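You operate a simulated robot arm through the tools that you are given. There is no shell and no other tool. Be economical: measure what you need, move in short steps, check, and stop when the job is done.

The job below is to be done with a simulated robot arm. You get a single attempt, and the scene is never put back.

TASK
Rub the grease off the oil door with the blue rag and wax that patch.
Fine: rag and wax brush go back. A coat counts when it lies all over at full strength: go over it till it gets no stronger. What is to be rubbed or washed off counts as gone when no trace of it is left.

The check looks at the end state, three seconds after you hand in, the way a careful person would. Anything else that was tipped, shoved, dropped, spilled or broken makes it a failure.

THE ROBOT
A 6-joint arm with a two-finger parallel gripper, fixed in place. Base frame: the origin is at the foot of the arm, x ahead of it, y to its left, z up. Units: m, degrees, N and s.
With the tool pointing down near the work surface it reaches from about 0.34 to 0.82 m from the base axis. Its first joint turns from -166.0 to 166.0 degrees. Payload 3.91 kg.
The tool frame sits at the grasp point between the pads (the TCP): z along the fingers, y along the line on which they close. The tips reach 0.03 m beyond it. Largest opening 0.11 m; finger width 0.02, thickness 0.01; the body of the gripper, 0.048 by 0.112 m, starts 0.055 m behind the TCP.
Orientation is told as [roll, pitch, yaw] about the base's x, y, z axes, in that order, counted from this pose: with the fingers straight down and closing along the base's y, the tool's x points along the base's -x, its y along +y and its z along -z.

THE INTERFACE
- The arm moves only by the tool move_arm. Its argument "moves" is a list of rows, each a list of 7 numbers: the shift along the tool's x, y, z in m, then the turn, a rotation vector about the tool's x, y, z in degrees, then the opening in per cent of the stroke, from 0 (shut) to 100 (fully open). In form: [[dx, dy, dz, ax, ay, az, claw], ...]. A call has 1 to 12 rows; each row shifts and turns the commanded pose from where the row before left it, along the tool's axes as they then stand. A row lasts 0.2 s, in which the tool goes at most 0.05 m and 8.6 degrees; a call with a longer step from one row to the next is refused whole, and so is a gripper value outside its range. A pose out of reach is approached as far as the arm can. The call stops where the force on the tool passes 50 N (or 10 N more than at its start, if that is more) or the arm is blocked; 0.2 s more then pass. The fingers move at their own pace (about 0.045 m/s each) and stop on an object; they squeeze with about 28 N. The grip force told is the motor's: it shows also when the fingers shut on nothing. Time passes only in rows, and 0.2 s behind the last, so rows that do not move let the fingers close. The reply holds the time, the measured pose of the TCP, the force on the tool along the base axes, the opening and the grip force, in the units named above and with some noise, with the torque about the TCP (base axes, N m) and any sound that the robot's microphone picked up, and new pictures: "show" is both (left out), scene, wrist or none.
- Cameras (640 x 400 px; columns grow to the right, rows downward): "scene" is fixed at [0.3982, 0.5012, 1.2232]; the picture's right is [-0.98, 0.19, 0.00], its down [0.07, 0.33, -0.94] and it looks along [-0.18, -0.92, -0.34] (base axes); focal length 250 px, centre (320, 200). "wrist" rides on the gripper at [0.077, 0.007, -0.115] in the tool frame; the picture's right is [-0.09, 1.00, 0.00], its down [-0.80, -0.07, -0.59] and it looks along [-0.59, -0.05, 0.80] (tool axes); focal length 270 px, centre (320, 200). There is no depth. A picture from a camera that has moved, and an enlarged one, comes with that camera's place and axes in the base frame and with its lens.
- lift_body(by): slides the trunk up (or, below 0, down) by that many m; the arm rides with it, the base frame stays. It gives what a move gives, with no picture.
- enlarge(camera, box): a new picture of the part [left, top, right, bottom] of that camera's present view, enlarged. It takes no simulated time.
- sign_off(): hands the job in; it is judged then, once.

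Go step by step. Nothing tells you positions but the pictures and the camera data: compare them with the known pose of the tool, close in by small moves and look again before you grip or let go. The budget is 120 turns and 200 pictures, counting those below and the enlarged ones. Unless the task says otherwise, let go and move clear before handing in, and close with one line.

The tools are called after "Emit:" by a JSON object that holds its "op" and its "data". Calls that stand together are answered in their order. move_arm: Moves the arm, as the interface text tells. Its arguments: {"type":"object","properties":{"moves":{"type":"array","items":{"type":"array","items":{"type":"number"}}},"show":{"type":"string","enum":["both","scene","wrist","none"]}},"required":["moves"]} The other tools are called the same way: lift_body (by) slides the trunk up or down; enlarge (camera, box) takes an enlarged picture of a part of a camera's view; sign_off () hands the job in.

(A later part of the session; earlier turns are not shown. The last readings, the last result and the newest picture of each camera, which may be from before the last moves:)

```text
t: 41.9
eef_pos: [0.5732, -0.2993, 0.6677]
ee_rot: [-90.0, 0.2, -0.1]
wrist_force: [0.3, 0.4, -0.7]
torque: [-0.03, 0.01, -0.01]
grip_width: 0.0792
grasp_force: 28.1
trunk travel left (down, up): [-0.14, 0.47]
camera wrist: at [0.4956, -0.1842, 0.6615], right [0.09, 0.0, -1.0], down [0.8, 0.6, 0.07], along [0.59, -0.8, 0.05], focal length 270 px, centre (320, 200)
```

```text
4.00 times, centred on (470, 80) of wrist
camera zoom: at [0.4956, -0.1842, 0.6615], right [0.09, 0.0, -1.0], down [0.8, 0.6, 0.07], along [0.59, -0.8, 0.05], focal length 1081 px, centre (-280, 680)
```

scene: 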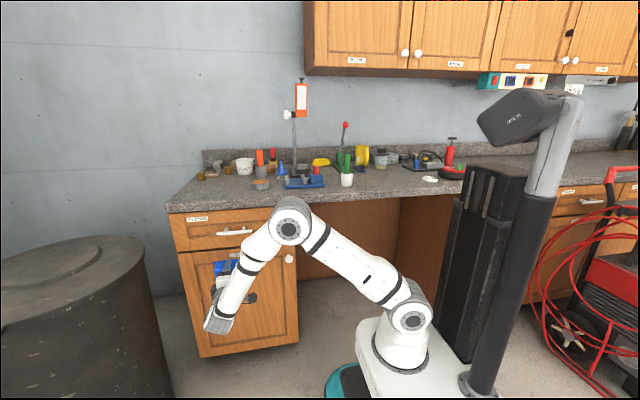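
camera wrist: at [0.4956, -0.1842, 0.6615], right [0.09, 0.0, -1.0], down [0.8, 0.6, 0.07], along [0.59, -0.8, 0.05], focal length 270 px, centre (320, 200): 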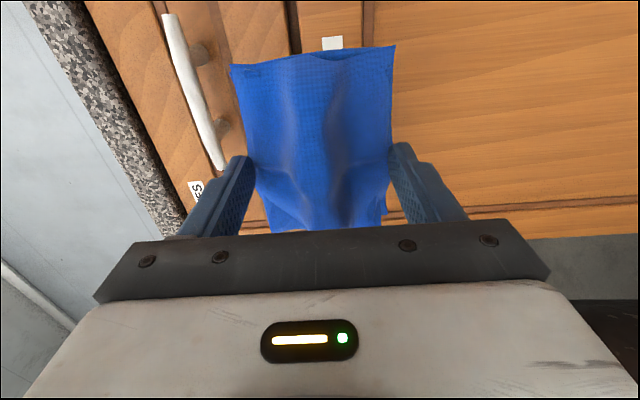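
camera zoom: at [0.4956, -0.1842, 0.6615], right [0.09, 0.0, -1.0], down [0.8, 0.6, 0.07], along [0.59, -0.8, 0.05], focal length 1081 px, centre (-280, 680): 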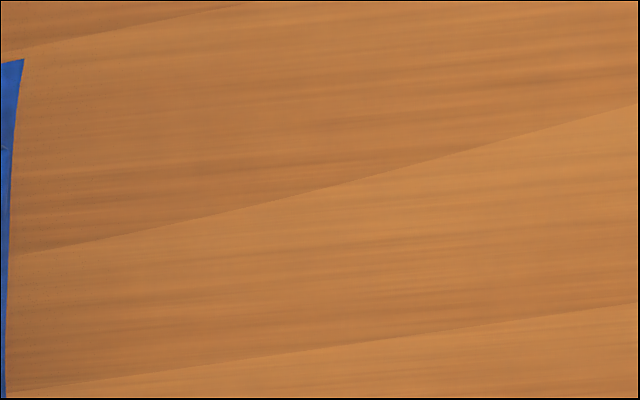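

The patch is clean, with no trace left. I back away, raise the trunk and turn the tool down again to return the rag.

Emit:
{"op": "move_arm", "data": {"moves": [[0.02, -0.01, -0.035, 0, 0, 0, 0], [0.02, -0.02, -0.035, 0, 0, 0, 0], [0.015, -0.015, -0.035, 0, 0, 0, 0]], "show": "none"}}

Emit:
{"op": "lift_body", "data": {"by": 0.36}}

Emit:
{"op": "move_arm", "data": {"moves": [[0, 0, 0, -8.2, 0, 0, 0], [0, 0, 0, -8.2, 0, 0, 0], [0, 0, 0, -8.2, 0, 0, 0], [0, 0, 0, -8.2, 0, 0, 0], [0, 0, 0, -8.2, 0, 0, 0], [0, 0, 0, -8.2, 0, 0, 0], [0, 0, 0, -8.2, 0, 0, 0], [0, 0, 0, -8.2, 0, 0, 0], [0, 0, 0, -8.2, 0, 0, 0], [0, 0, 0, -8.2, 0, 0, 0], [0, 0, 0, -8.0, 0, 0, 0]]}}

```text
t: 42.7
eef_pos: [0.5184, -0.1972, 0.7112]
ee_rot: [-90.0, 0.0, -0.1]
wrist_force: [0.2, -0.3, -1.7]
torque: [0.02, 0.04, 0.02]
grip_width: 0.0792
grasp_force: 29.1
trunk travel left (down, up): [-0.14, 0.47]
```

```text
t: 46.2
eef_pos: [0.519, -0.1957, 1.0709]
ee_rot: [-90.0, -0.1, 0.0]
wrist_force: [0.4, 0.9, -0.9]
torque: [0.01, 0.01, -0.01]
grip_width: 0.0793
grasp_force: 27.5
trunk travel left (down, up): [-0.5, 0.11]
```

```text
t: 48.6
eef_pos: [0.517, -0.195, 1.0711]
ee_rot: [0.1, -0.1, 0.2]
wrist_force: [-0.7, 0.0, -1.1]
torque: [-0.01, 0.02, 0.02]
grip_width: 0.0789
grasp_force: 27.8
trunk travel left (down, up): [-0.5, 0.11]
camera wrist: at [0.4406, -0.1889, 1.1871], right [0.09, 1.0, 0.0], down [0.8, -0.07, 0.59], along [0.59, -0.05, -0.8], focal length 270 px, centre (320, 200)
```

scene: 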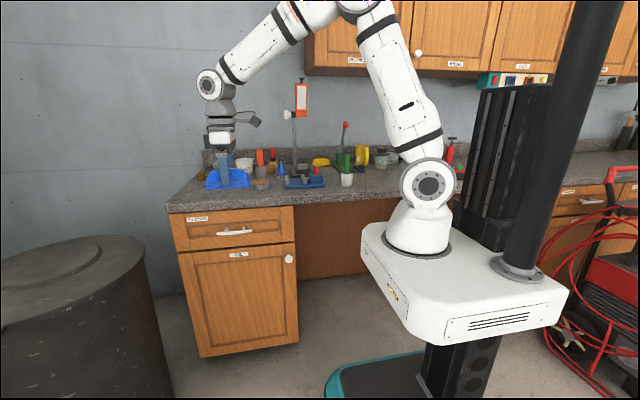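
wrist: 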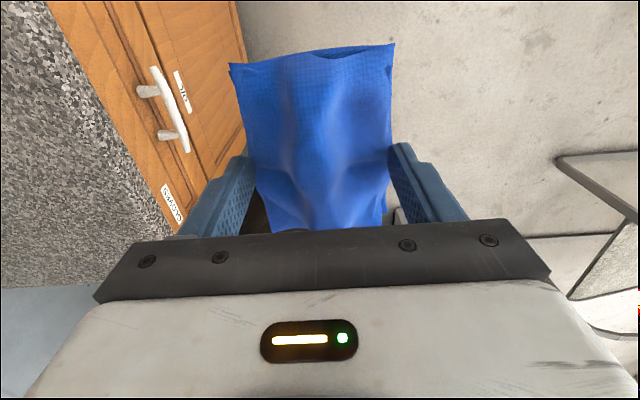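

The rag seats as before, so I carry it back over its home spot.

Emit:
{"op": "move_arm", "data": {"moves": [[0, -0.04, 0, 0, 0, 0, 0], [0, -0.045, 0, 0, 0, 0, 0], [0, -0.045, 0, 0, 0, 0, 0], [-0.01, -0.045, 0, 0, 0, 0, 0], [-0.01, -0.045, 0, 0, 0, 0, 0], [-0.01, -0.04, 0, 0, 0, 0, 0], [-0.01, -0.035, 0.02, 0, 0, 0, 0], [-0.01, -0.035, 0.02, 0, 0, 0, 0], [-0.007, -0.0325, 0.03, 0, 0, 0, 0], [0, 0, 0.03, 0, 0, 0, 0]]}}

```text
t: 50.8
eef_pos: [0.5748, -0.5579, 0.9705]
ee_rot: [0.0, 0.0, 0.1]
wrist_force: [-0.5, 0.0, -0.4]
torque: [0.01, 0.0, 0.0]
grip_width: 0.0792
grasp_force: 28.4
trunk travel left (down, up): [-0.5, 0.11]
camera wrist: at [0.4977, -0.5515, 1.0864], right [0.09, 1.0, 0.0], down [0.8, -0.07, 0.59], along [0.59, -0.05, -0.8], focal length 270 px, centre (320, 200)
```

scene: 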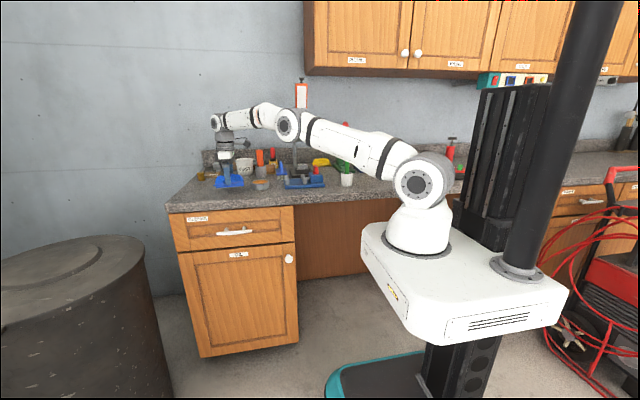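
wrist: 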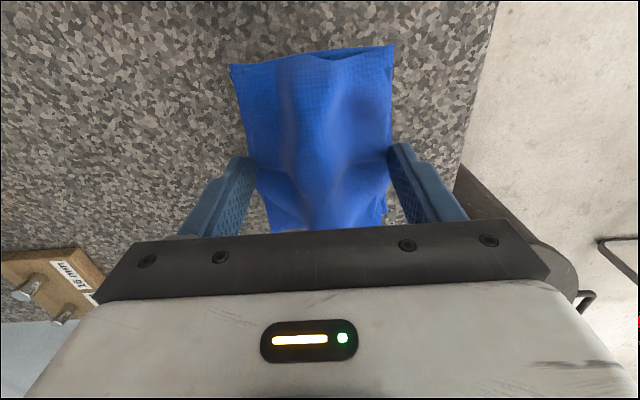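

Emit:
{"op": "move_arm", "data": {"moves": [[0, 0, 0.015, 0, 0, 0, 0], [0, 0, 0.008, 0, 0, 0, 0], [0, 0, 0.003, 0, 0, 0, 0]], "show": "none"}}

```text
t: 51.6
eef_pos: [0.5754, -0.5584, 0.9455]
ee_rot: [0.1, 0.0, 0.1]
wrist_force: [0.3, 0.5, -1.0]
torque: [0.02, 0.0, 0.01]
grip_width: 0.0789
grasp_force: 28.5
trunk travel left (down, up): [-0.5, 0.11]
```

Emit:
{"op": "move_arm", "data": {"moves": [[0, 0, 0.002, 0, 0, 0, 0], [0, 0, 0.002, 0, 0, 0, 0]], "show": "none"}}

```text
t: 52.2
eef_pos: [0.5757, -0.5577, 0.9406]
ee_rot: [0.0, 0.1, 0.0]
wrist_force: [-0.5, -1.0, -0.2]
torque: [0.05, 0.01, 0.02]
grip_width: 0.0791
grasp_force: 27.6
trunk travel left (down, up): [-0.5, 0.11]
```

Emit:
{"op": "move_arm", "data": {"moves": [[0, 0, 0.0015, 0, 0, 0, 0], [0, 0, 0.0015, 0, 0, 0, 0]], "show": "wrist"}}

```text
t: 52.8
eef_pos: [0.5755, -0.5579, 0.9401]
ee_rot: [-0.1, -0.1, 0.0]
wrist_force: [-1.3, 0.1, 10.3]
torque: [0.32, -0.26, 0.0]
grip_width: 0.0791
grasp_force: 28.4
trunk travel left (down, up): [-0.5, 0.11]
camera wrist: at [0.4974, -0.5506, 1.0557], right [0.09, 1.0, 0.0], down [0.8, -0.07, 0.6], along [0.59, -0.05, -0.8], focal length 270 px, centre (320, 200)
```

wrist: 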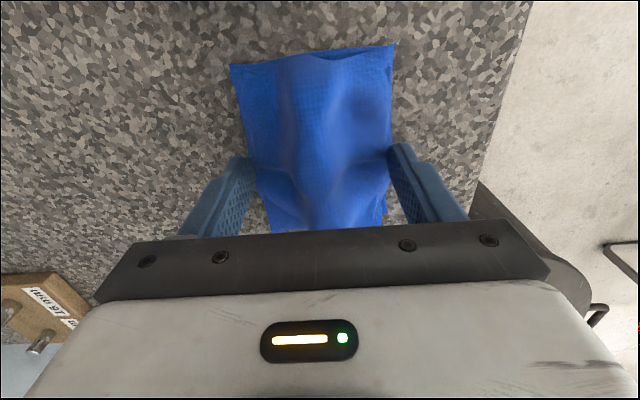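

Contact with the bench (10 N), with the rag at its old spot. I release it and lift straight up.

Emit:
{"op": "move_arm", "data": {"moves": [[0, 0, 0, 0, 0, 0, 100], [0, 0, 0, 0, 0, 0, 100], [0, 0, 0, 0, 0, 0, 100], [0, 0, -0.01, 0, 0, 0, 100], [0, 0, -0.03, 0, 0, 0, 100], [0, 0, -0.04, 0, 0, 0, 100], [0.01, 0.01, -0.04, 0, 0, 0, 100], [0.01, 0.01, -0.04, 0, 0, 0, 100]]}}

```text
t: 54.6
eef_pos: [0.5541, -0.5384, 1.0994]
ee_rot: [0.0, 0.0, 0.0]
wrist_force: [0.0, 0.7, 0.0]
torque: [-0.01, -0.03, 0.0]
grip_width: 0.1098
grasp_force: 0.1
trunk travel left (down, up): [-0.5, 0.11]
camera wrist: at [0.4767, -0.531, 1.2149], right [0.09, 1.0, 0.0], down [0.8, -0.07, 0.59], along [0.59, -0.05, -0.8], focal length 270 px, centre (320, 200)
```

scene: 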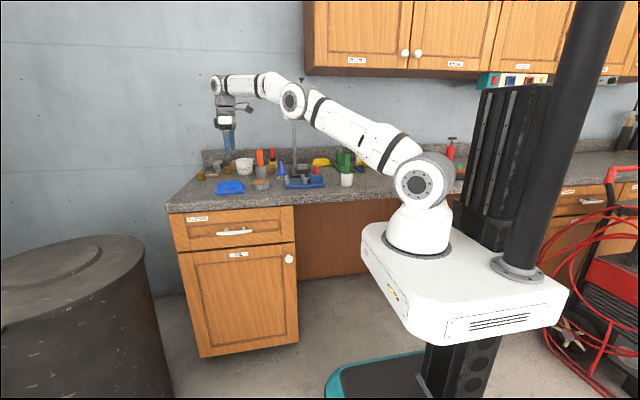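
wrist: 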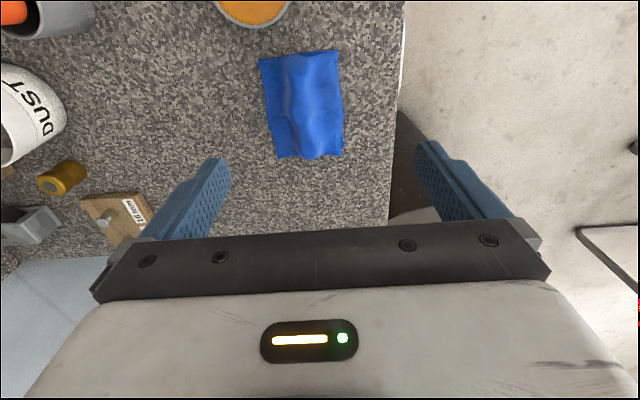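

The rag is back in place. The orange brush stands at about (0.455, -0.76), beyond straight-down reach, so I will raise the trunk and tilt the gripper about 20° outward with the fingers closing along x.

Emit:
{"op": "lift_body", "data": {"by": 0.1}}

Emit:
{"op": "move_arm", "data": {"moves": [[0.005, 0, 0, 0, 0, 8.2, 60], [0.005, 0, 0, 0, 0, 8.2, 60], [0.005, 0, 0, 0, 0, 8.2, 60], [0.005, 0, 0, 0, 0, 8.2, 60], [0.005, 0, 0, 0, 0, 8.2, 60], [0, 0, 0, 0, 0, 8.2, 60], [0, 0, 0, 0, 0, 8.2, 60], [0, 0, 0, 0, 0, 8.2, 60], [0, 0, 0, 0, 0, 8.2, 60], [0, 0, 0, 0, 0, 8.2, 60], [0, 0, 0, 0, 0, 8, 60]], "show": "none"}}

Emit:
{"op": "move_arm", "data": {"moves": [[0, -0.01, 0, 0, -7, 0, 60], [0, -0.02, 0, 0, -7, 0, 60], [0, -0.02, 0, 0, -6, 0, 60], [0, -0.02, 0, 0, 0, 0, 60]]}}

```text
t: 55.9
eef_pos: [0.5551, -0.5392, 1.199]
ee_rot: [0.1, 0.0, 0.1]
wrist_force: [0.1, 0.8, 0.7]
torque: [-0.03, -0.01, 0.02]
grip_width: 0.1099
grasp_force: 0.1
trunk travel left (down, up): [-0.6, 0.01]
```

```text
t: 58.3
eef_pos: [0.5308, -0.5318, 1.1979]
ee_rot: [0.0, 0.0, -90.0]
wrist_force: [0.4, 0.8, -0.5]
torque: [0.02, 0.01, 0.01]
grip_width: 0.0659
grasp_force: 0.0
trunk travel left (down, up): [-0.6, 0.01]
```

```text
t: 59.3
eef_pos: [0.4603, -0.5324, 1.1993]
ee_rot: [0.1, -20.0, -90.0]
wrist_force: [-0.1, 0.1, -0.8]
torque: [0.0, 0.02, -0.01]
grip_width: 0.0657
grasp_force: 0.0
trunk travel left (down, up): [-0.6, 0.01]
camera wrist: at [0.466, -0.42, 1.2812], right [1.0, -0.08, 0.03], down [-0.07, -0.55, 0.83], along [-0.05, -0.83, -0.55], focal length 270 px, centre (320, 200)
```

scene: 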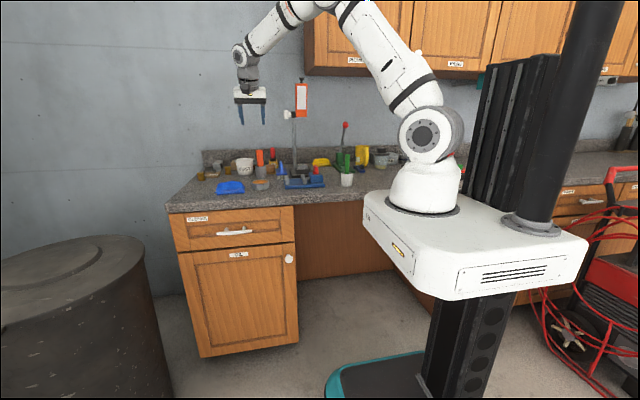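
wrist: 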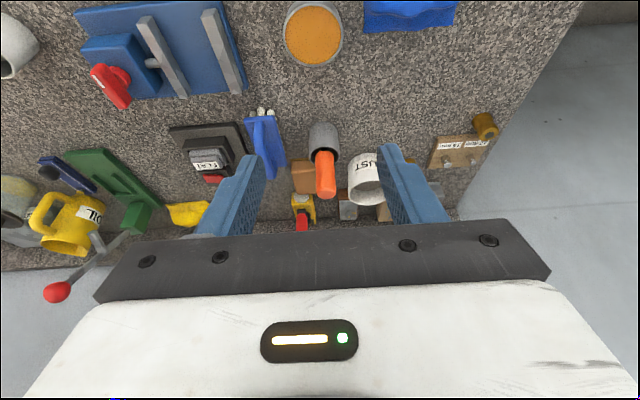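

The view is clear: the handle's top is at about (0.455, -0.762, 1.037), with the cup at about (0.453, -0.77). I move to a pre-grasp 9 cm back along the tilted tool axis.

Emit:
{"op": "move_arm", "data": {"moves": [[-0.0259, -0.001, 0.0282, 0, 0, 0, 60], [-0.0259, -0.001, 0.0282, 0, 0, 0, 60], [-0.0259, -0.001, 0.0282, 0, 0, 0, 60], [-0.0259, -0.001, 0.0282, 0, 0, 0, 60], [-0.0259, -0.001, 0.0282, 0, 0, 0, 60], [-0.0259, 0, 0.0282, 0, 0, 0, 60]]}}

Emit:
{"op": "enlarge", "data": {"camera": "scene", "box": [220, 130, 300, 180]}}

```text
t: 60.7
eef_pos: [0.4508, -0.7286, 1.0896]
ee_rot: [-0.1, -19.9, -90.0]
wrist_force: [-0.6, -0.1, -0.3]
torque: [-0.03, 0.01, -0.04]
grip_width: 0.066
grasp_force: 0.1
out of reach, approached as far as the arm can: row 6
trunk travel left (down, up): [-0.6, 0.01]
camera wrist: at [0.4578, -0.6162, 1.1723], right [1.0, -0.08, 0.03], down [-0.07, -0.55, 0.83], along [-0.05, -0.83, -0.55], focal length 270 px, centre (320, 200)
```

scene: 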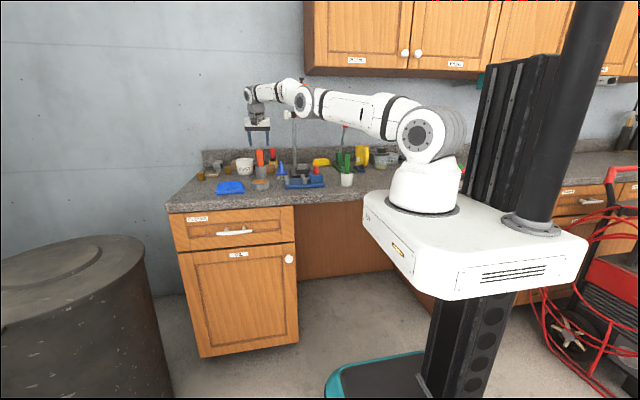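
wrist: 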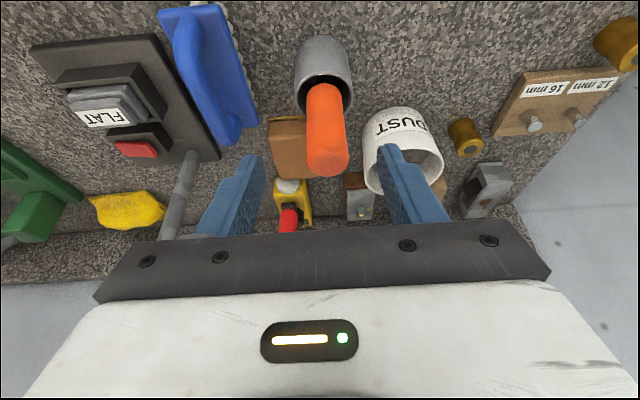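

```text
8.00 times, centred on (260, 155) of scene
camera zoom: at [0.3982, 0.5012, 1.2232], right [-0.98, 0.19, 0.0], down [0.07, 0.33, -0.94], along [-0.18, -0.92, -0.34], focal length 2004 px, centre (800, 560)
```

zoom: 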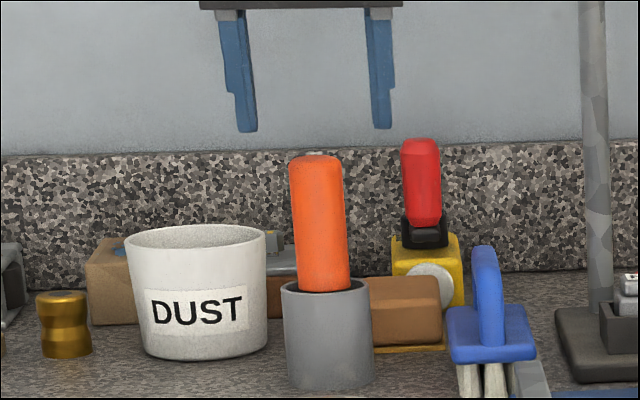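

At a 20° tilt I'm at the reach limit, so I tilt another 20°.

Emit:
{"op": "move_arm", "data": {"moves": [[0, 0, -0.005, 0, -7, 0, 60], [0, 0, -0.005, 0, -7, 0, 60], [0, 0, 0, 0, -6, 0, 60], [0, 0, 0, 0, 0, 0, 60]], "show": "wrist"}}

```text
t: 61.7
eef_pos: [0.4524, -0.7222, 1.0991]
ee_rot: [-0.1, -40.1, -90.0]
wrist_force: [0.0, 0.1, -0.3]
torque: [0.01, -0.03, -0.02]
grip_width: 0.066
grasp_force: 0.2
trunk travel left (down, up): [-0.6, 0.01]
camera wrist: at [0.4585, -0.5902, 1.1392], right [1.0, -0.07, 0.06], down [-0.07, -0.23, 0.97], along [-0.05, -0.97, -0.23], focal length 270 px, centre (320, 200)
```

wrist: 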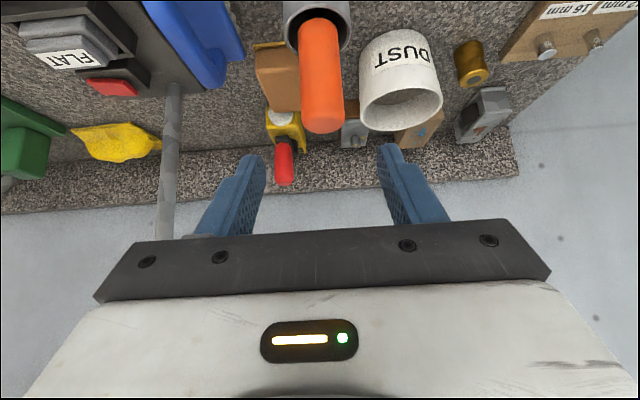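

Emit:
{"op": "move_arm", "data": {"moves": [[0.005, 0.0005, 0.02, 0, 0, 0, 60], [0.005, 0.0005, 0.02, 0, 0, 0, 60], [0.005, 0.0005, 0.02, 0, 0, 0, 60], [0.005, 0, 0.02, 0, 0, 0, 60]]}}

Emit:
{"op": "enlarge", "data": {"camera": "scene", "box": [220, 130, 300, 180]}}

```text
t: 62.7
eef_pos: [0.4527, -0.7602, 1.0256]
ee_rot: [0.0, -40.0, -90.0]
wrist_force: [-0.6, -0.8, 0.5]
torque: [-0.04, -0.01, -0.02]
grip_width: 0.0662
grasp_force: 0.0
trunk travel left (down, up): [-0.6, 0.01]
camera wrist: at [0.4598, -0.6268, 1.065], right [1.0, -0.07, 0.06], down [-0.07, -0.23, 0.97], along [-0.05, -0.97, -0.24], focal length 270 px, centre (320, 200)
```

scene: 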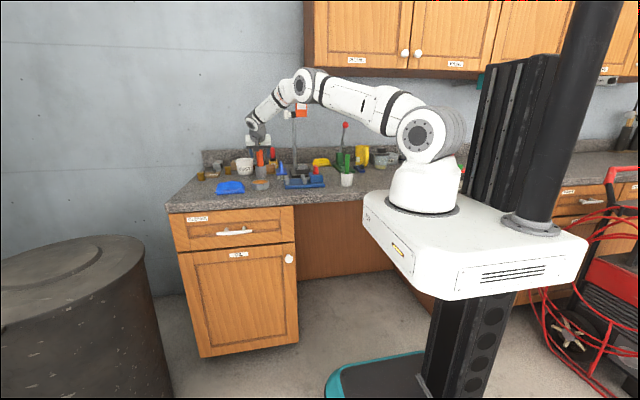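
wrist: 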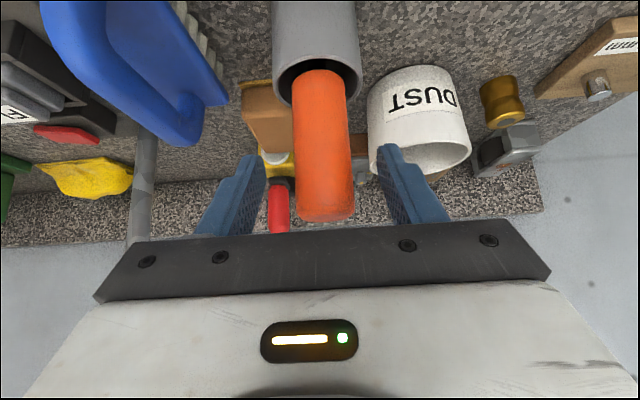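

```text
8.00 times, centred on (260, 155) of scene
camera zoom: at [0.3982, 0.5012, 1.2232], right [-0.98, 0.19, 0.0], down [0.07, 0.33, -0.94], along [-0.18, -0.92, -0.34], focal length 2004 px, centre (800, 560)
```

zoom: 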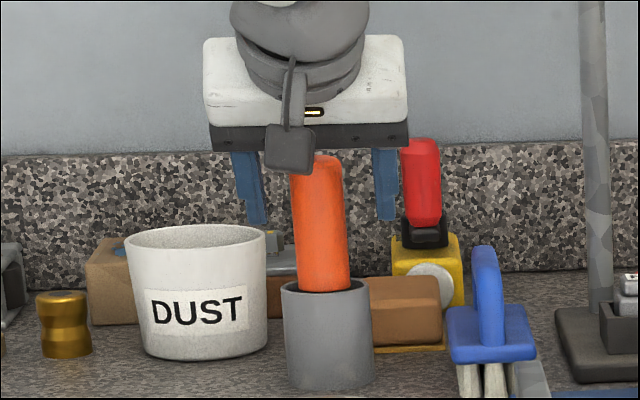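

Emit:
{"op": "move_arm", "data": {"moves": [[0.0035, 0.001, 0.01, 0, 0, 0, 60], [0.003, 0.0005, 0.01, 0, 0, 0, 60], [0, 0, 0, 0, 0, 0, 60]], "show": "wrist"}}

```text
t: 63.5
eef_pos: [0.4553, -0.7678, 1.0062]
ee_rot: [0.1, -40.0, -89.9]
wrist_force: [0.9, 0.2, -0.7]
torque: [-0.04, -0.01, 0.02]
grip_width: 0.0662
grasp_force: 0.1
trunk travel left (down, up): [-0.6, 0.01]
camera wrist: at [0.4613, -0.6343, 1.0459], right [1.0, -0.07, 0.06], down [-0.07, -0.23, 0.97], along [-0.05, -0.97, -0.24], focal length 270 px, centre (320, 200)
```

wrist: 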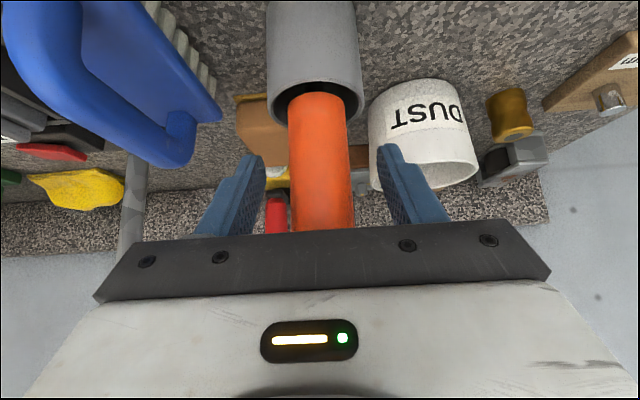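

The handle is centred between the fingers, so I close.

Emit:
{"op": "move_arm", "data": {"moves": [[0, 0, 0, 0, 0, 0, 0], [0, 0, 0, 0, 0, 0, 0], [0, 0, 0, 0, 0, 0, 0], [0, 0, 0, 0, 0, 0, 0]], "show": "wrist"}}

```text
t: 64.5
eef_pos: [0.4551, -0.767, 1.0062]
ee_rot: [0.0, -40.0, -89.9]
wrist_force: [1.0, 0.0, 0.1]
torque: [-0.04, -0.03, -0.02]
grip_width: 0.0301
grasp_force: 27.9
trunk travel left (down, up): [-0.6, 0.01]
camera wrist: at [0.4614, -0.6343, 1.0459], right [1.0, -0.07, 0.06], down [-0.07, -0.23, 0.97], along [-0.05, -0.97, -0.24], focal length 270 px, centre (320, 200)
```

wrist: 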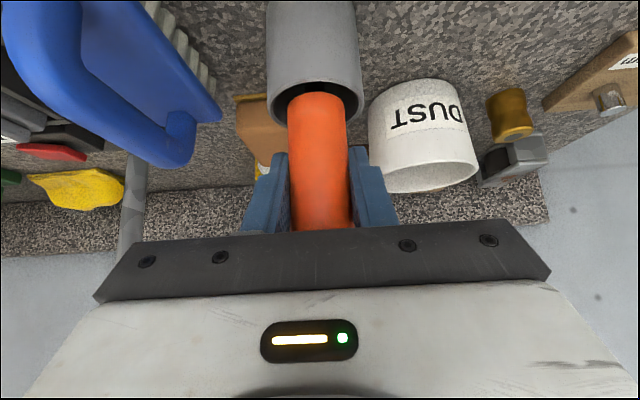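

Emit:
{"op": "move_arm", "data": {"moves": [[-0.0064, 0, -0.0077, 0, 0, 0, 0], [-0.0129, 0, -0.0153, 0, 0, 0, 0], [-0.0129, 0, -0.0153, 0, 0, 0, 0], [-0.0129, 0, -0.0153, 0, 0, 0, 0], [-0.0064, 0, -0.0077, 0, 0, 0, 0]]}}

Emit:
{"op": "enlarge", "data": {"camera": "scene", "box": [220, 130, 300, 180]}}

```text
t: 65.7
eef_pos: [0.4542, -0.7668, 1.0878]
ee_rot: [0.0, -40.1, -89.9]
wrist_force: [-0.6, -0.7, -1.7]
torque: [0.01, -0.01, -0.02]
grip_width: 0.0299
grasp_force: 28.3
trunk travel left (down, up): [-0.6, 0.01]
camera wrist: at [0.4607, -0.6343, 1.1267], right [1.0, -0.07, 0.06], down [-0.07, -0.23, 0.97], along [-0.05, -0.97, -0.24], focal length 270 px, centre (320, 200)
```

scene: 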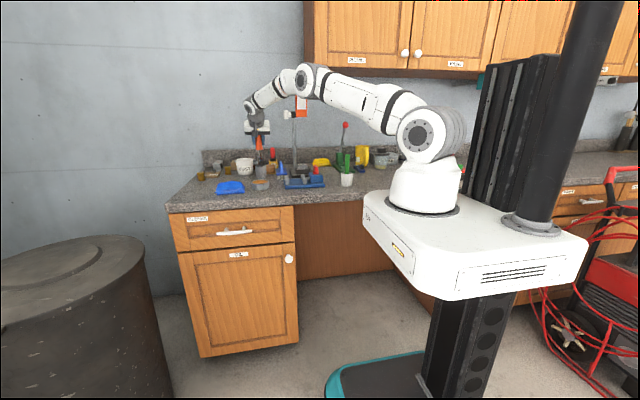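
wrist: 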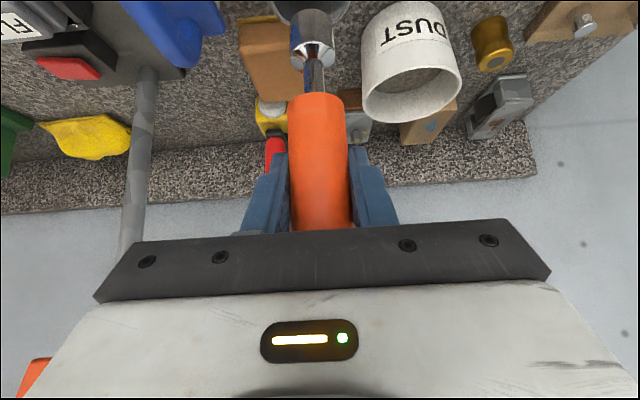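

```text
8.00 times, centred on (260, 155) of scene
camera zoom: at [0.3982, 0.5012, 1.2232], right [-0.98, 0.19, 0.0], down [0.07, 0.33, -0.94], along [-0.18, -0.92, -0.34], focal length 2004 px, centre (800, 560)
```

zoom: 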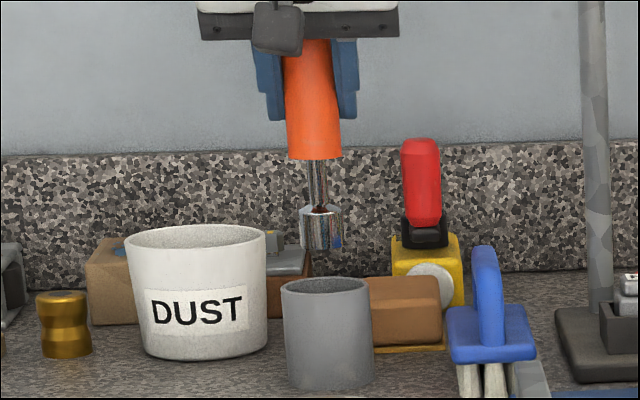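

This is a socket driver, not a brush, so I lower it straight back into its cup. The green-handled tool must be the wax brush.

Emit:
{"op": "move_arm", "data": {"moves": [[0.0064, 0, 0.0077, 0, 0, 0, 0], [0.0129, 0, 0.0153, 0, 0, 0, 0], [0.0129, 0, 0.0153, 0, 0, 0, 0], [0.0129, 0, 0.0153, 0, 0, 0, 0], [0.0045, 0, 0.0054, 0, 0, 0, 0]], "show": "wrist"}}

```text
t: 66.9
eef_pos: [0.4548, -0.7677, 1.0097]
ee_rot: [-0.1, -40.0, -89.9]
wrist_force: [-1.1, -0.8, -1.0]
torque: [0.01, 0.0, 0.02]
grip_width: 0.0303
grasp_force: 28.1
trunk travel left (down, up): [-0.6, 0.01]
camera wrist: at [0.4607, -0.6343, 1.049], right [1.0, -0.07, 0.06], down [-0.07, -0.23, 0.97], along [-0.05, -0.97, -0.23], focal length 270 px, centre (320, 200)
```

wrist: 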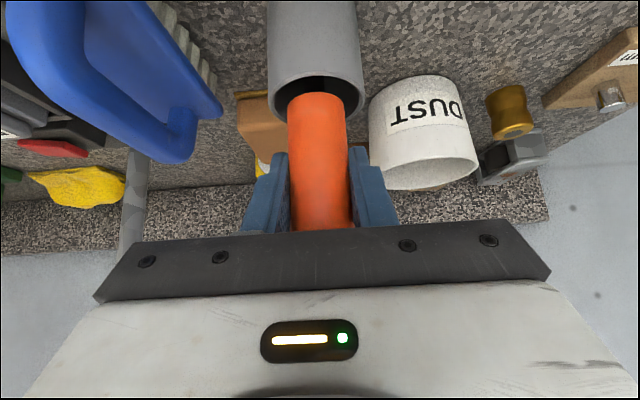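

Emit:
{"op": "move_arm", "data": {"moves": [[0.0013, 0, 0.0015, 0, 0, 0, 0], [0.0009, 0, 0.0011, 0, 0, 0, 0]], "show": "none"}}

```text
t: 67.5
eef_pos: [0.4544, -0.7669, 1.0071]
ee_rot: [0.0, -40.0, -89.9]
wrist_force: [0.0, 0.1, -1.0]
torque: [-0.02, -0.02, -0.02]
grip_width: 0.0301
grasp_force: 27.9
trunk travel left (down, up): [-0.6, 0.01]
```

Emit:
{"op": "move_arm", "data": {"moves": [[0.0006, 0, 0.0007, 0, 0, 0, 0], [0, 0, 0, 0, 0, 0, 60], [0, 0, 0, 0, 0, 0, 60], [0, 0, 0, 0, 0, 0, 60], [0, 0, 0, 0, 0, 0, 60], [-0.003, 0, -0.01, 0, 0, 0, 60], [-0.005, 0, -0.02, 0, 0, 0, 60], [-0.005, 0, -0.02, 0, 0, 0, 60], [-0.005, 0, -0.025, 0, 0, 0, 60], [-0.005, 0, -0.025, 0, 0, 0, 60]]}}

Emit:
{"op": "enlarge", "data": {"camera": "scene", "box": [220, 130, 300, 180]}}

```text
t: 69.7
eef_pos: [0.4532, -0.7205, 1.0986]
ee_rot: [0.0, -40.0, -89.7]
wrist_force: [0.1, 0.0, 0.3]
torque: [-0.01, -0.02, 0.03]
grip_width: 0.0657
grasp_force: 0.2
trunk travel left (down, up): [-0.6, 0.01]
camera wrist: at [0.4606, -0.5871, 1.1373], right [1.0, -0.07, 0.06], down [-0.07, -0.23, 0.97], along [-0.05, -0.97, -0.23], focal length 270 px, centre (320, 200)
```

scene: 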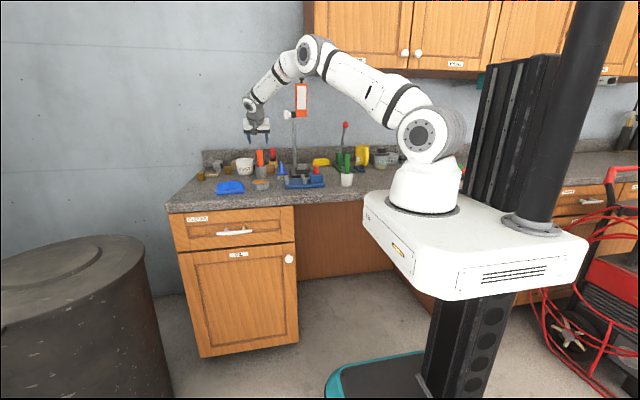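
wrist: 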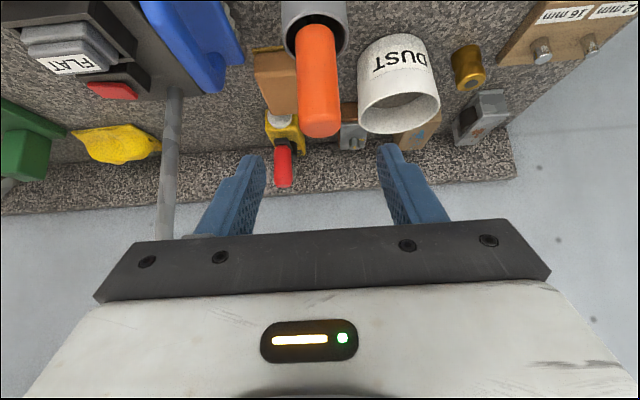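

```text
8.00 times, centred on (260, 155) of scene
camera zoom: at [0.3982, 0.5012, 1.2232], right [-0.98, 0.19, 0.0], down [0.07, 0.33, -0.94], along [-0.18, -0.92, -0.34], focal length 2004 px, centre (800, 560)
```

zoom: 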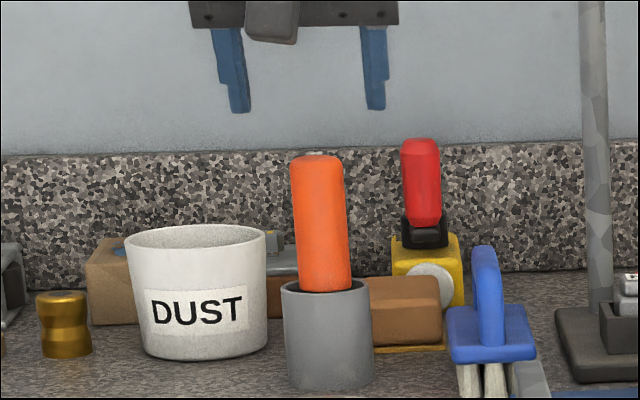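

The driver is back exactly where it was. Now I retract, level the tool and go over to the green brush at about (0.068, -0.565).

Emit:
{"op": "move_arm", "data": {"moves": [[0.0158, 0, -0.0412, 0, 0, 0, 60], [0.0158, 0, -0.0412, 0, 0, 0, 60], [0.0158, 0, -0.0412, 0, 0, 0, 60], [0.0158, 0, -0.0412, 0, 0, 0, 60], [0.0158, 0, -0.0412, 0, 0, 0, 60], [0.0158, 0, -0.0412, 0, 0, 0, 60], [0.0158, 0, -0.0412, 0, 0, 0, 60], [0, 0, 0, 0, 8, 0, 60], [0, 0, 0, 0, 8, 0, 60], [0, 0, 0, 0, 8, 0, 60], [0, 0, 0, 0, 8, 0, 60], [0, 0, 0, 0, 8, 0, 60]], "show": "none"}}

Emit:
{"op": "move_arm", "data": {"moves": [[0, -0.04, 0, 0, 0, 0, 60], [0, -0.045, 0, 0, 0, 0, 60], [0, -0.045, 0, 0, 0, 0, 60], [0, -0.045, 0, 0, 0, 0, 60], [0, -0.045, 0, 0, 0, 0, 60], [0, -0.045, 0, 0, 0, 0, 60], [0, -0.045, 0, 0, 0, 0, 60], [0, -0.045, 0, 0, 0, 0, 60], [0, -0.03, 0, 0, 0, 0, 60]]}}

```text
t: 72.3
eef_pos: [0.4558, -0.4505, 1.2459]
ee_rot: [0.1, 0.2, -89.9]
wrist_force: [0.1, -0.5, 0.2]
torque: [0.03, 0.02, -0.02]
grip_width: 0.0661
grasp_force: 0.1
trunk travel left (down, up): [-0.6, 0.01]
```

```text
t: 74.3
eef_pos: [0.0683, -0.4507, 1.2468]
ee_rot: [0.1, 0.0, -89.9]
wrist_force: [0.1, 0.6, -0.8]
torque: [0.0, -0.02, -0.02]
grip_width: 0.0661
grasp_force: 0.0
trunk travel left (down, up): [-0.6, 0.01]
camera wrist: at [0.0745, -0.3732, 1.3627], right [1.0, -0.09, 0.0], down [-0.07, -0.8, 0.59], along [-0.05, -0.59, -0.8], focal length 270 px, centre (320, 200)
```

scene: 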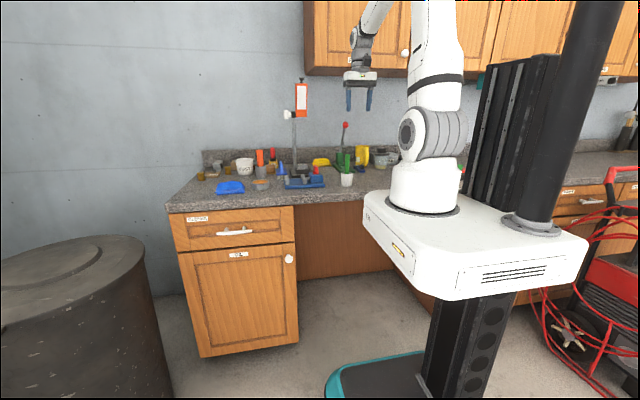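
wrist: 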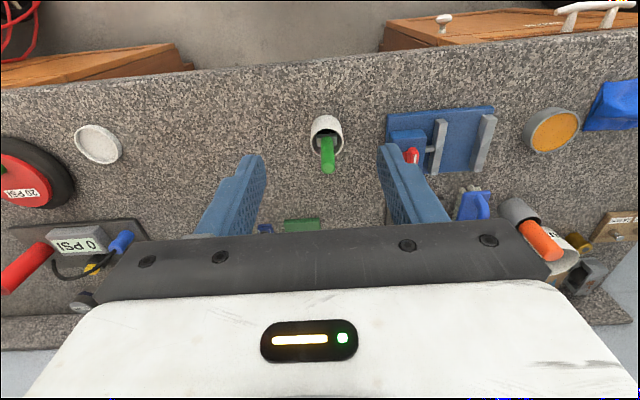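

Emit:
{"op": "move_arm", "data": {"moves": [[-0.037, 0.001, 0.0, 0, 0, 0, 60], [-0.037, 0.001, 0, 0, 0, 0, 60], [-0.037, 0, 0.02, 0, 0, 0, 60], [0, 0, 0.045, 0, 0, 0, 60], [0, 0, 0.045, 0, 0, 0, 60], [0, 0, 0.04, 0, 0, 0, 60]]}}

Emit:
{"op": "enlarge", "data": {"camera": "scene", "box": [300, 130, 380, 180]}}

```text
t: 75.7
eef_pos: [0.0713, -0.5623, 1.0974]
ee_rot: [0.1, 0.0, -89.9]
wrist_force: [-0.3, -0.5, 0.9]
torque: [0.02, 0.01, 0.01]
grip_width: 0.0658
grasp_force: 0.1
trunk travel left (down, up): [-0.6, 0.01]
camera wrist: at [0.078, -0.485, 1.2121], right [1.0, -0.09, 0.0], down [-0.07, -0.8, 0.59], along [-0.05, -0.59, -0.8], focal length 270 px, centre (320, 200)
```

scene: 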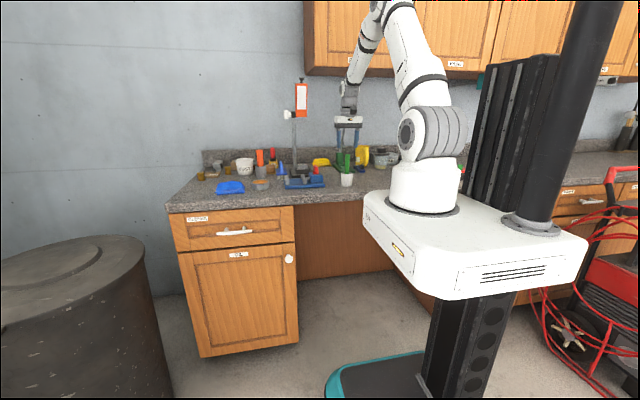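
wrist: 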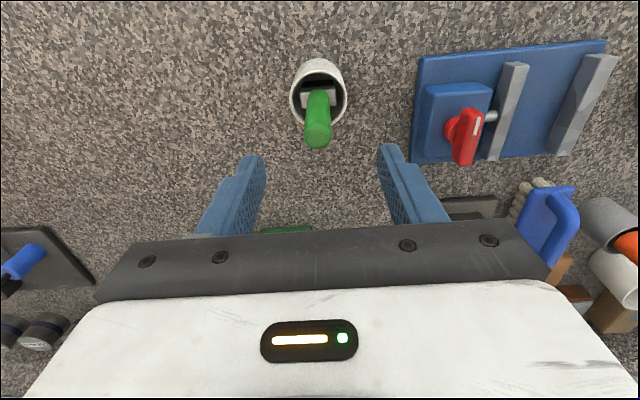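

```text
8.00 times, centred on (340, 155) of scene
camera zoom: at [0.3982, 0.5012, 1.2232], right [-0.98, 0.19, 0.0], down [0.07, 0.33, -0.94], along [-0.18, -0.92, -0.34], focal length 2004 px, centre (160, 560)
```

zoom: 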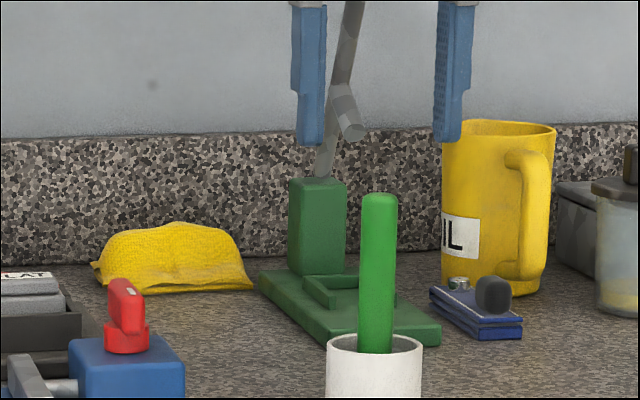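

The handle is right under the grasp centre. I descend and close.

Emit:
{"op": "move_arm", "data": {"moves": [[0, -0.001, 0.03, 0, 0, 0, 60], [0, 0, 0.03, 0, 0, 0, 60], [0, 0, 0.02, 0, 0, 0, 60], [0, 0, 0.009, 0, 0, 0, 60]], "show": "wrist"}}

```text
t: 76.7
eef_pos: [0.0706, -0.5615, 1.0088]
ee_rot: [0.0, 0.0, -89.9]
wrist_force: [0.6, 0.4, 0.8]
torque: [0.03, 0.02, 0.02]
grip_width: 0.066
grasp_force: 0.1
trunk travel left (down, up): [-0.6, 0.01]
camera wrist: at [0.0768, -0.4842, 1.1232], right [1.0, -0.09, 0.0], down [-0.07, -0.8, 0.59], along [-0.05, -0.59, -0.8], focal length 270 px, centre (320, 200)
```

wrist: 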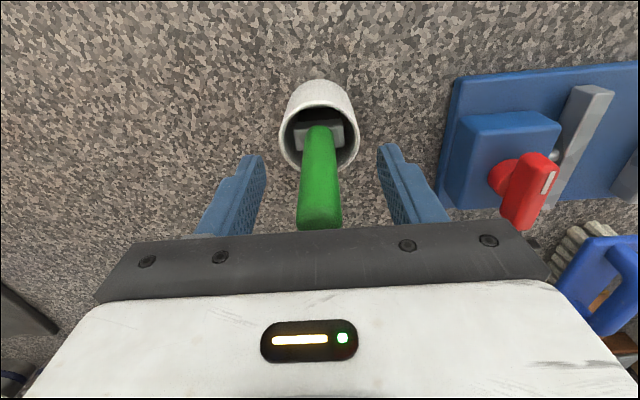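

Emit:
{"op": "move_arm", "data": {"moves": [[0, 0, 0, 0, 0, 0, 0], [0, 0, 0, 0, 0, 0, 0], [0, 0, 0, 0, 0, 0, 0], [0, 0, 0, 0, 0, 0, 0], [0, 0, 0, 0, 0, 0, 0]], "show": "none"}}

Emit:
{"op": "move_arm", "data": {"moves": [[0, 0, -0.01, 0, 0, 0, 0], [0, 0, -0.02, 0, 0, 0, 0], [0, 0, -0.03, 0, 0, 0, 0], [0, 0, -0.03, 0, 0, 0, 0], [0, 0, -0.03, 0, 0, 0, 0], [0, 0, -0.03, 0, 0, 0, 0]]}}

Emit:
{"op": "enlarge", "data": {"camera": "scene", "box": [300, 130, 380, 180]}}

```text
t: 77.9
eef_pos: [0.0696, -0.5618, 1.0089]
ee_rot: [-0.1, 0.0, -89.9]
wrist_force: [-0.2, 0.5, 0.2]
torque: [0.02, 0.01, 0.0]
grip_width: 0.0189
grasp_force: 28.1
trunk travel left (down, up): [-0.6, 0.01]
```

```text
t: 79.3
eef_pos: [0.0697, -0.56, 1.1579]
ee_rot: [0.0, 0.0, -90.0]
wrist_force: [-0.3, 0.5, -0.2]
torque: [-0.03, -0.01, 0.02]
grip_width: 0.019
grasp_force: 27.8
trunk travel left (down, up): [-0.6, 0.01]
camera wrist: at [0.0764, -0.4832, 1.2734], right [1.0, -0.09, 0.0], down [-0.07, -0.8, 0.59], along [-0.05, -0.59, -0.8], focal length 270 px, centre (320, 200)
```

scene: 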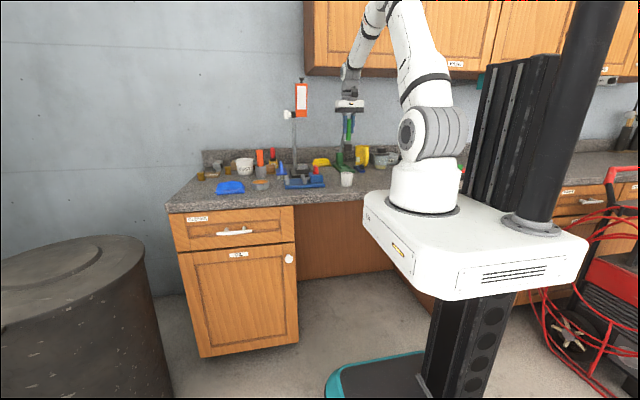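
wrist: 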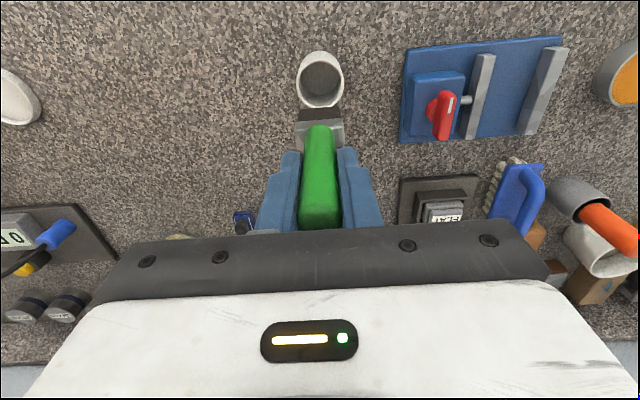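

```text
8.00 times, centred on (340, 155) of scene
camera zoom: at [0.3982, 0.5012, 1.2232], right [-0.98, 0.19, 0.0], down [0.07, 0.33, -0.94], along [-0.18, -0.92, -0.34], focal length 2004 px, centre (160, 560)
```

zoom: 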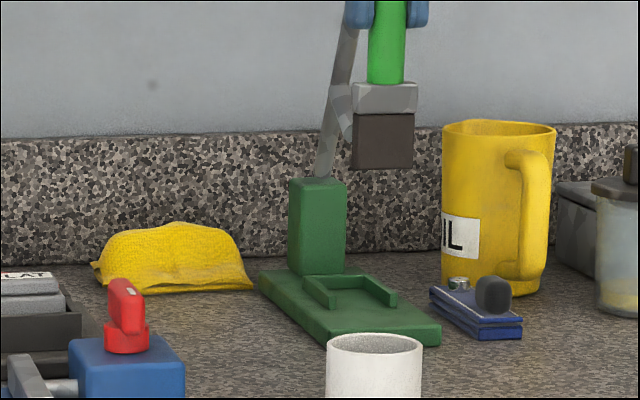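

It is a real brush (grey ferrule, dark bristles, about 3.5 cm wide) from an otherwise empty pot; its home TCP is (0.070, -0.562, 1.009) at yaw -90. Next I carry it around to the amber wax tin, keeping clear of the drill stand.

Emit:
{"op": "move_arm", "data": {"moves": [[0.037, 0, -0.01, 0, 0, 0, 0], [0.037, 0, -0.01, 0, 0, 0, 0], [0.037, 0.01, 0, 0, 0, 0, 0], [0, 0.045, 0, 0, 0, 0, 0], [0, 0.045, 0, 0, 0, 0, 0], [0, 0.045, 0, 0, 0, 0, 0], [0, 0.045, 0, 0, 0, 0, 0], [0, 0.045, 0, 0, 0, 0, 0], [0, 0.045, 0, 0, 0, 0, 0], [0, 0.045, 0, 0, 0, 0, 0], [0, 0.045, 0, 0, 0, 0, 0], [-0.02, 0.01, 0, 0, 0, 0, 0]]}}

```text
t: 81.9
eef_pos: [0.4523, -0.4711, 1.176]
ee_rot: [0.0, 0.0, -90.1]
wrist_force: [-0.8, -0.3, -1.1]
torque: [0.04, 0.03, 0.01]
grip_width: 0.0191
grasp_force: 27.7
trunk travel left (down, up): [-0.6, 0.01]
camera wrist: at [0.4575, -0.393, 1.2923], right [1.0, -0.09, 0.0], down [-0.07, -0.8, 0.59], along [-0.05, -0.59, -0.8], focal length 270 px, centre (320, 200)
```

scene: 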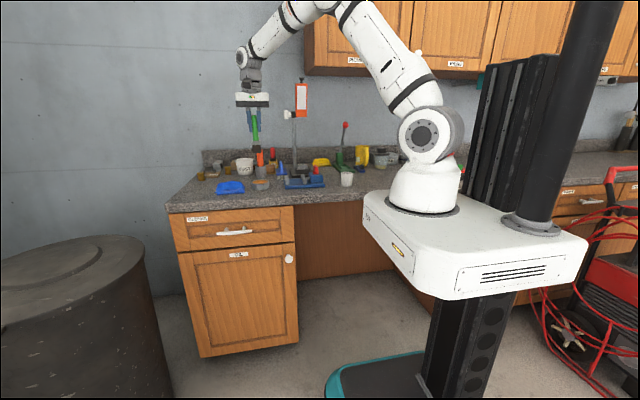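
wrist: 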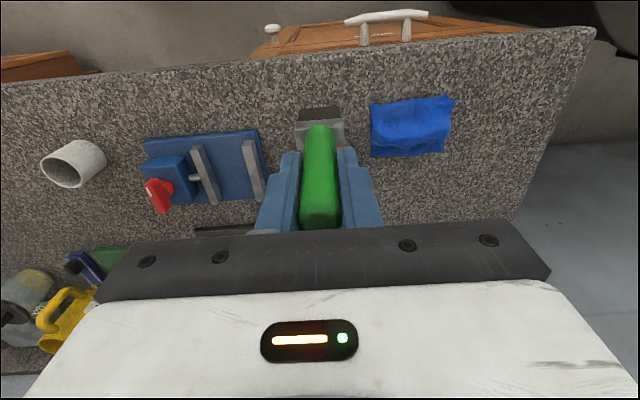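

Emit:
{"op": "move_arm", "data": {"moves": [[-0.03, 0.001, 0.01, 0, 0, 0, 0], [-0.03, 0.001, 0.02, 0, 0, 0, 0], [-0.03, 0, 0.02, 0, 0, 0, 0], [-0.027, 0, 0.02, 0, 0, 0, 0], [0, 0, 0.025, 0, 0, 0, 0], [0, 0, 0.025, 0, 0, 0, 0]]}}

Emit:
{"op": "enlarge", "data": {"camera": "scene", "box": [220, 145, 300, 195]}}

Emit:
{"op": "enlarge", "data": {"camera": "wrist", "box": [240, 60, 400, 160]}}

```text
t: 83.3
eef_pos: [0.4529, -0.5877, 1.0568]
ee_rot: [0.0, -0.1, -89.9]
wrist_force: [0.8, 1.0, -0.7]
torque: [-0.02, 0.01, 0.01]
grip_width: 0.0188
grasp_force: 28.0
trunk travel left (down, up): [-0.6, 0.01]
camera wrist: at [0.4586, -0.5098, 1.1721], right [1.0, -0.09, 0.0], down [-0.07, -0.8, 0.59], along [-0.05, -0.59, -0.8], focal length 270 px, centre (320, 200)
```

scene: 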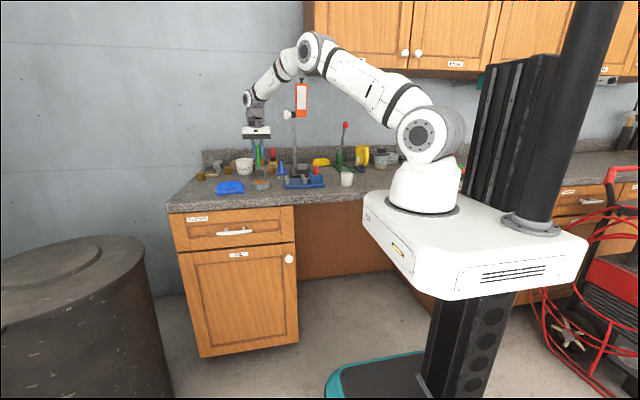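
wrist: 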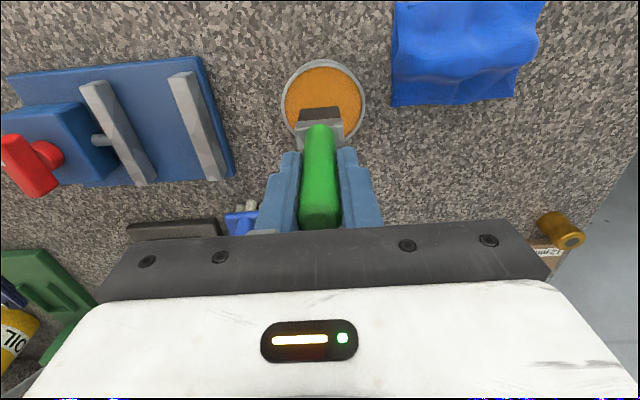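

```text
8.00 times, centred on (260, 170) of scene
camera zoom: at [0.3982, 0.5012, 1.2232], right [-0.98, 0.19, 0.0], down [0.07, 0.33, -0.94], along [-0.18, -0.92, -0.34], focal length 2004 px, centre (800, 440)
```

zoom: 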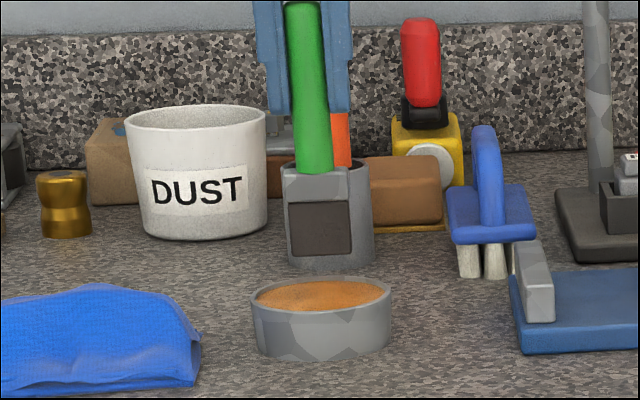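

```text
4.00 times, centred on (320, 110) of wrist
camera zoom: at [0.4586, -0.5098, 1.1721], right [1.0, -0.09, 0.0], down [-0.07, -0.8, 0.59], along [-0.05, -0.59, -0.8], focal length 1081 px, centre (320, 560)
```

zoom: 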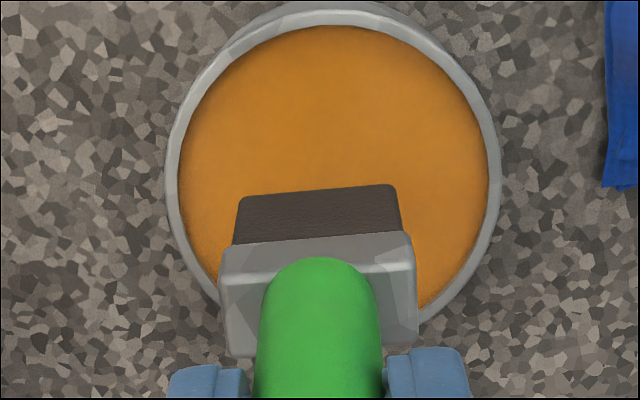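

The brush is over the tin, with the centre at about (0.4555, -0.584). I lower it into the wax in small steps.

Emit:
{"op": "move_arm", "data": {"moves": [[0.003, 0.002, 0.01, 0, 0, 0, 0], [0, 0, 0.01, 0, 0, 0, 0], [0, 0, 0.005, 0, 0, 0, 0], [0, 0, 0.003, 0, 0, 0, 0], [0, 0, 0.003, 0, 0, 0, 0]]}}

Emit:
{"op": "enlarge", "data": {"camera": "scene", "box": [220, 145, 300, 195]}}

```text
t: 84.5
eef_pos: [0.455, -0.5842, 1.0298]
ee_rot: [0.3, -0.2, -90.0]
wrist_force: [-1.6, 0.7, 19.7]
torque: [0.06, 0.43, -0.03]
grip_width: 0.0188
grasp_force: 28.1
trunk travel left (down, up): [-0.6, 0.01]
camera wrist: at [0.4602, -0.5059, 1.146], right [1.0, -0.09, 0.0], down [-0.07, -0.8, 0.6], along [-0.05, -0.6, -0.8], focal length 270 px, centre (320, 200)
```

scene: 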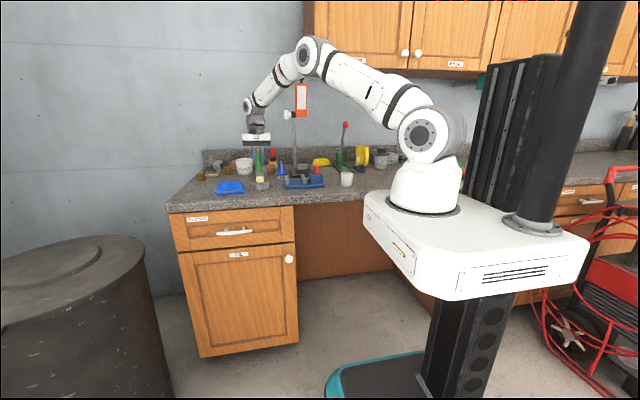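
wrist: 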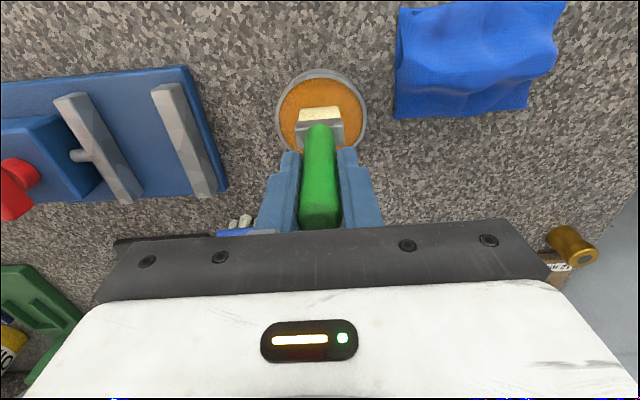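

```text
8.00 times, centred on (260, 170) of scene
camera zoom: at [0.3982, 0.5012, 1.2232], right [-0.98, 0.19, 0.0], down [0.07, 0.33, -0.94], along [-0.18, -0.92, -0.34], focal length 2004 px, centre (800, 440)
```

zoom: 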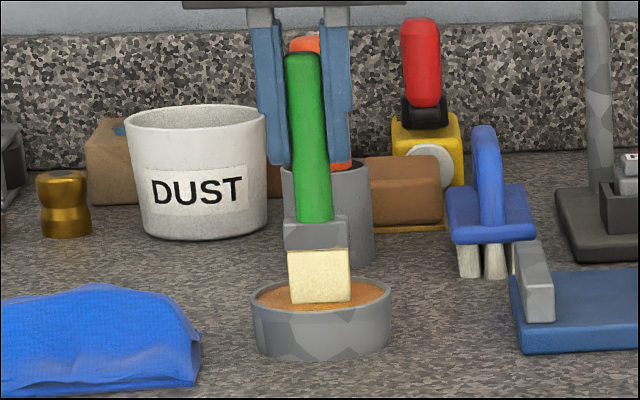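

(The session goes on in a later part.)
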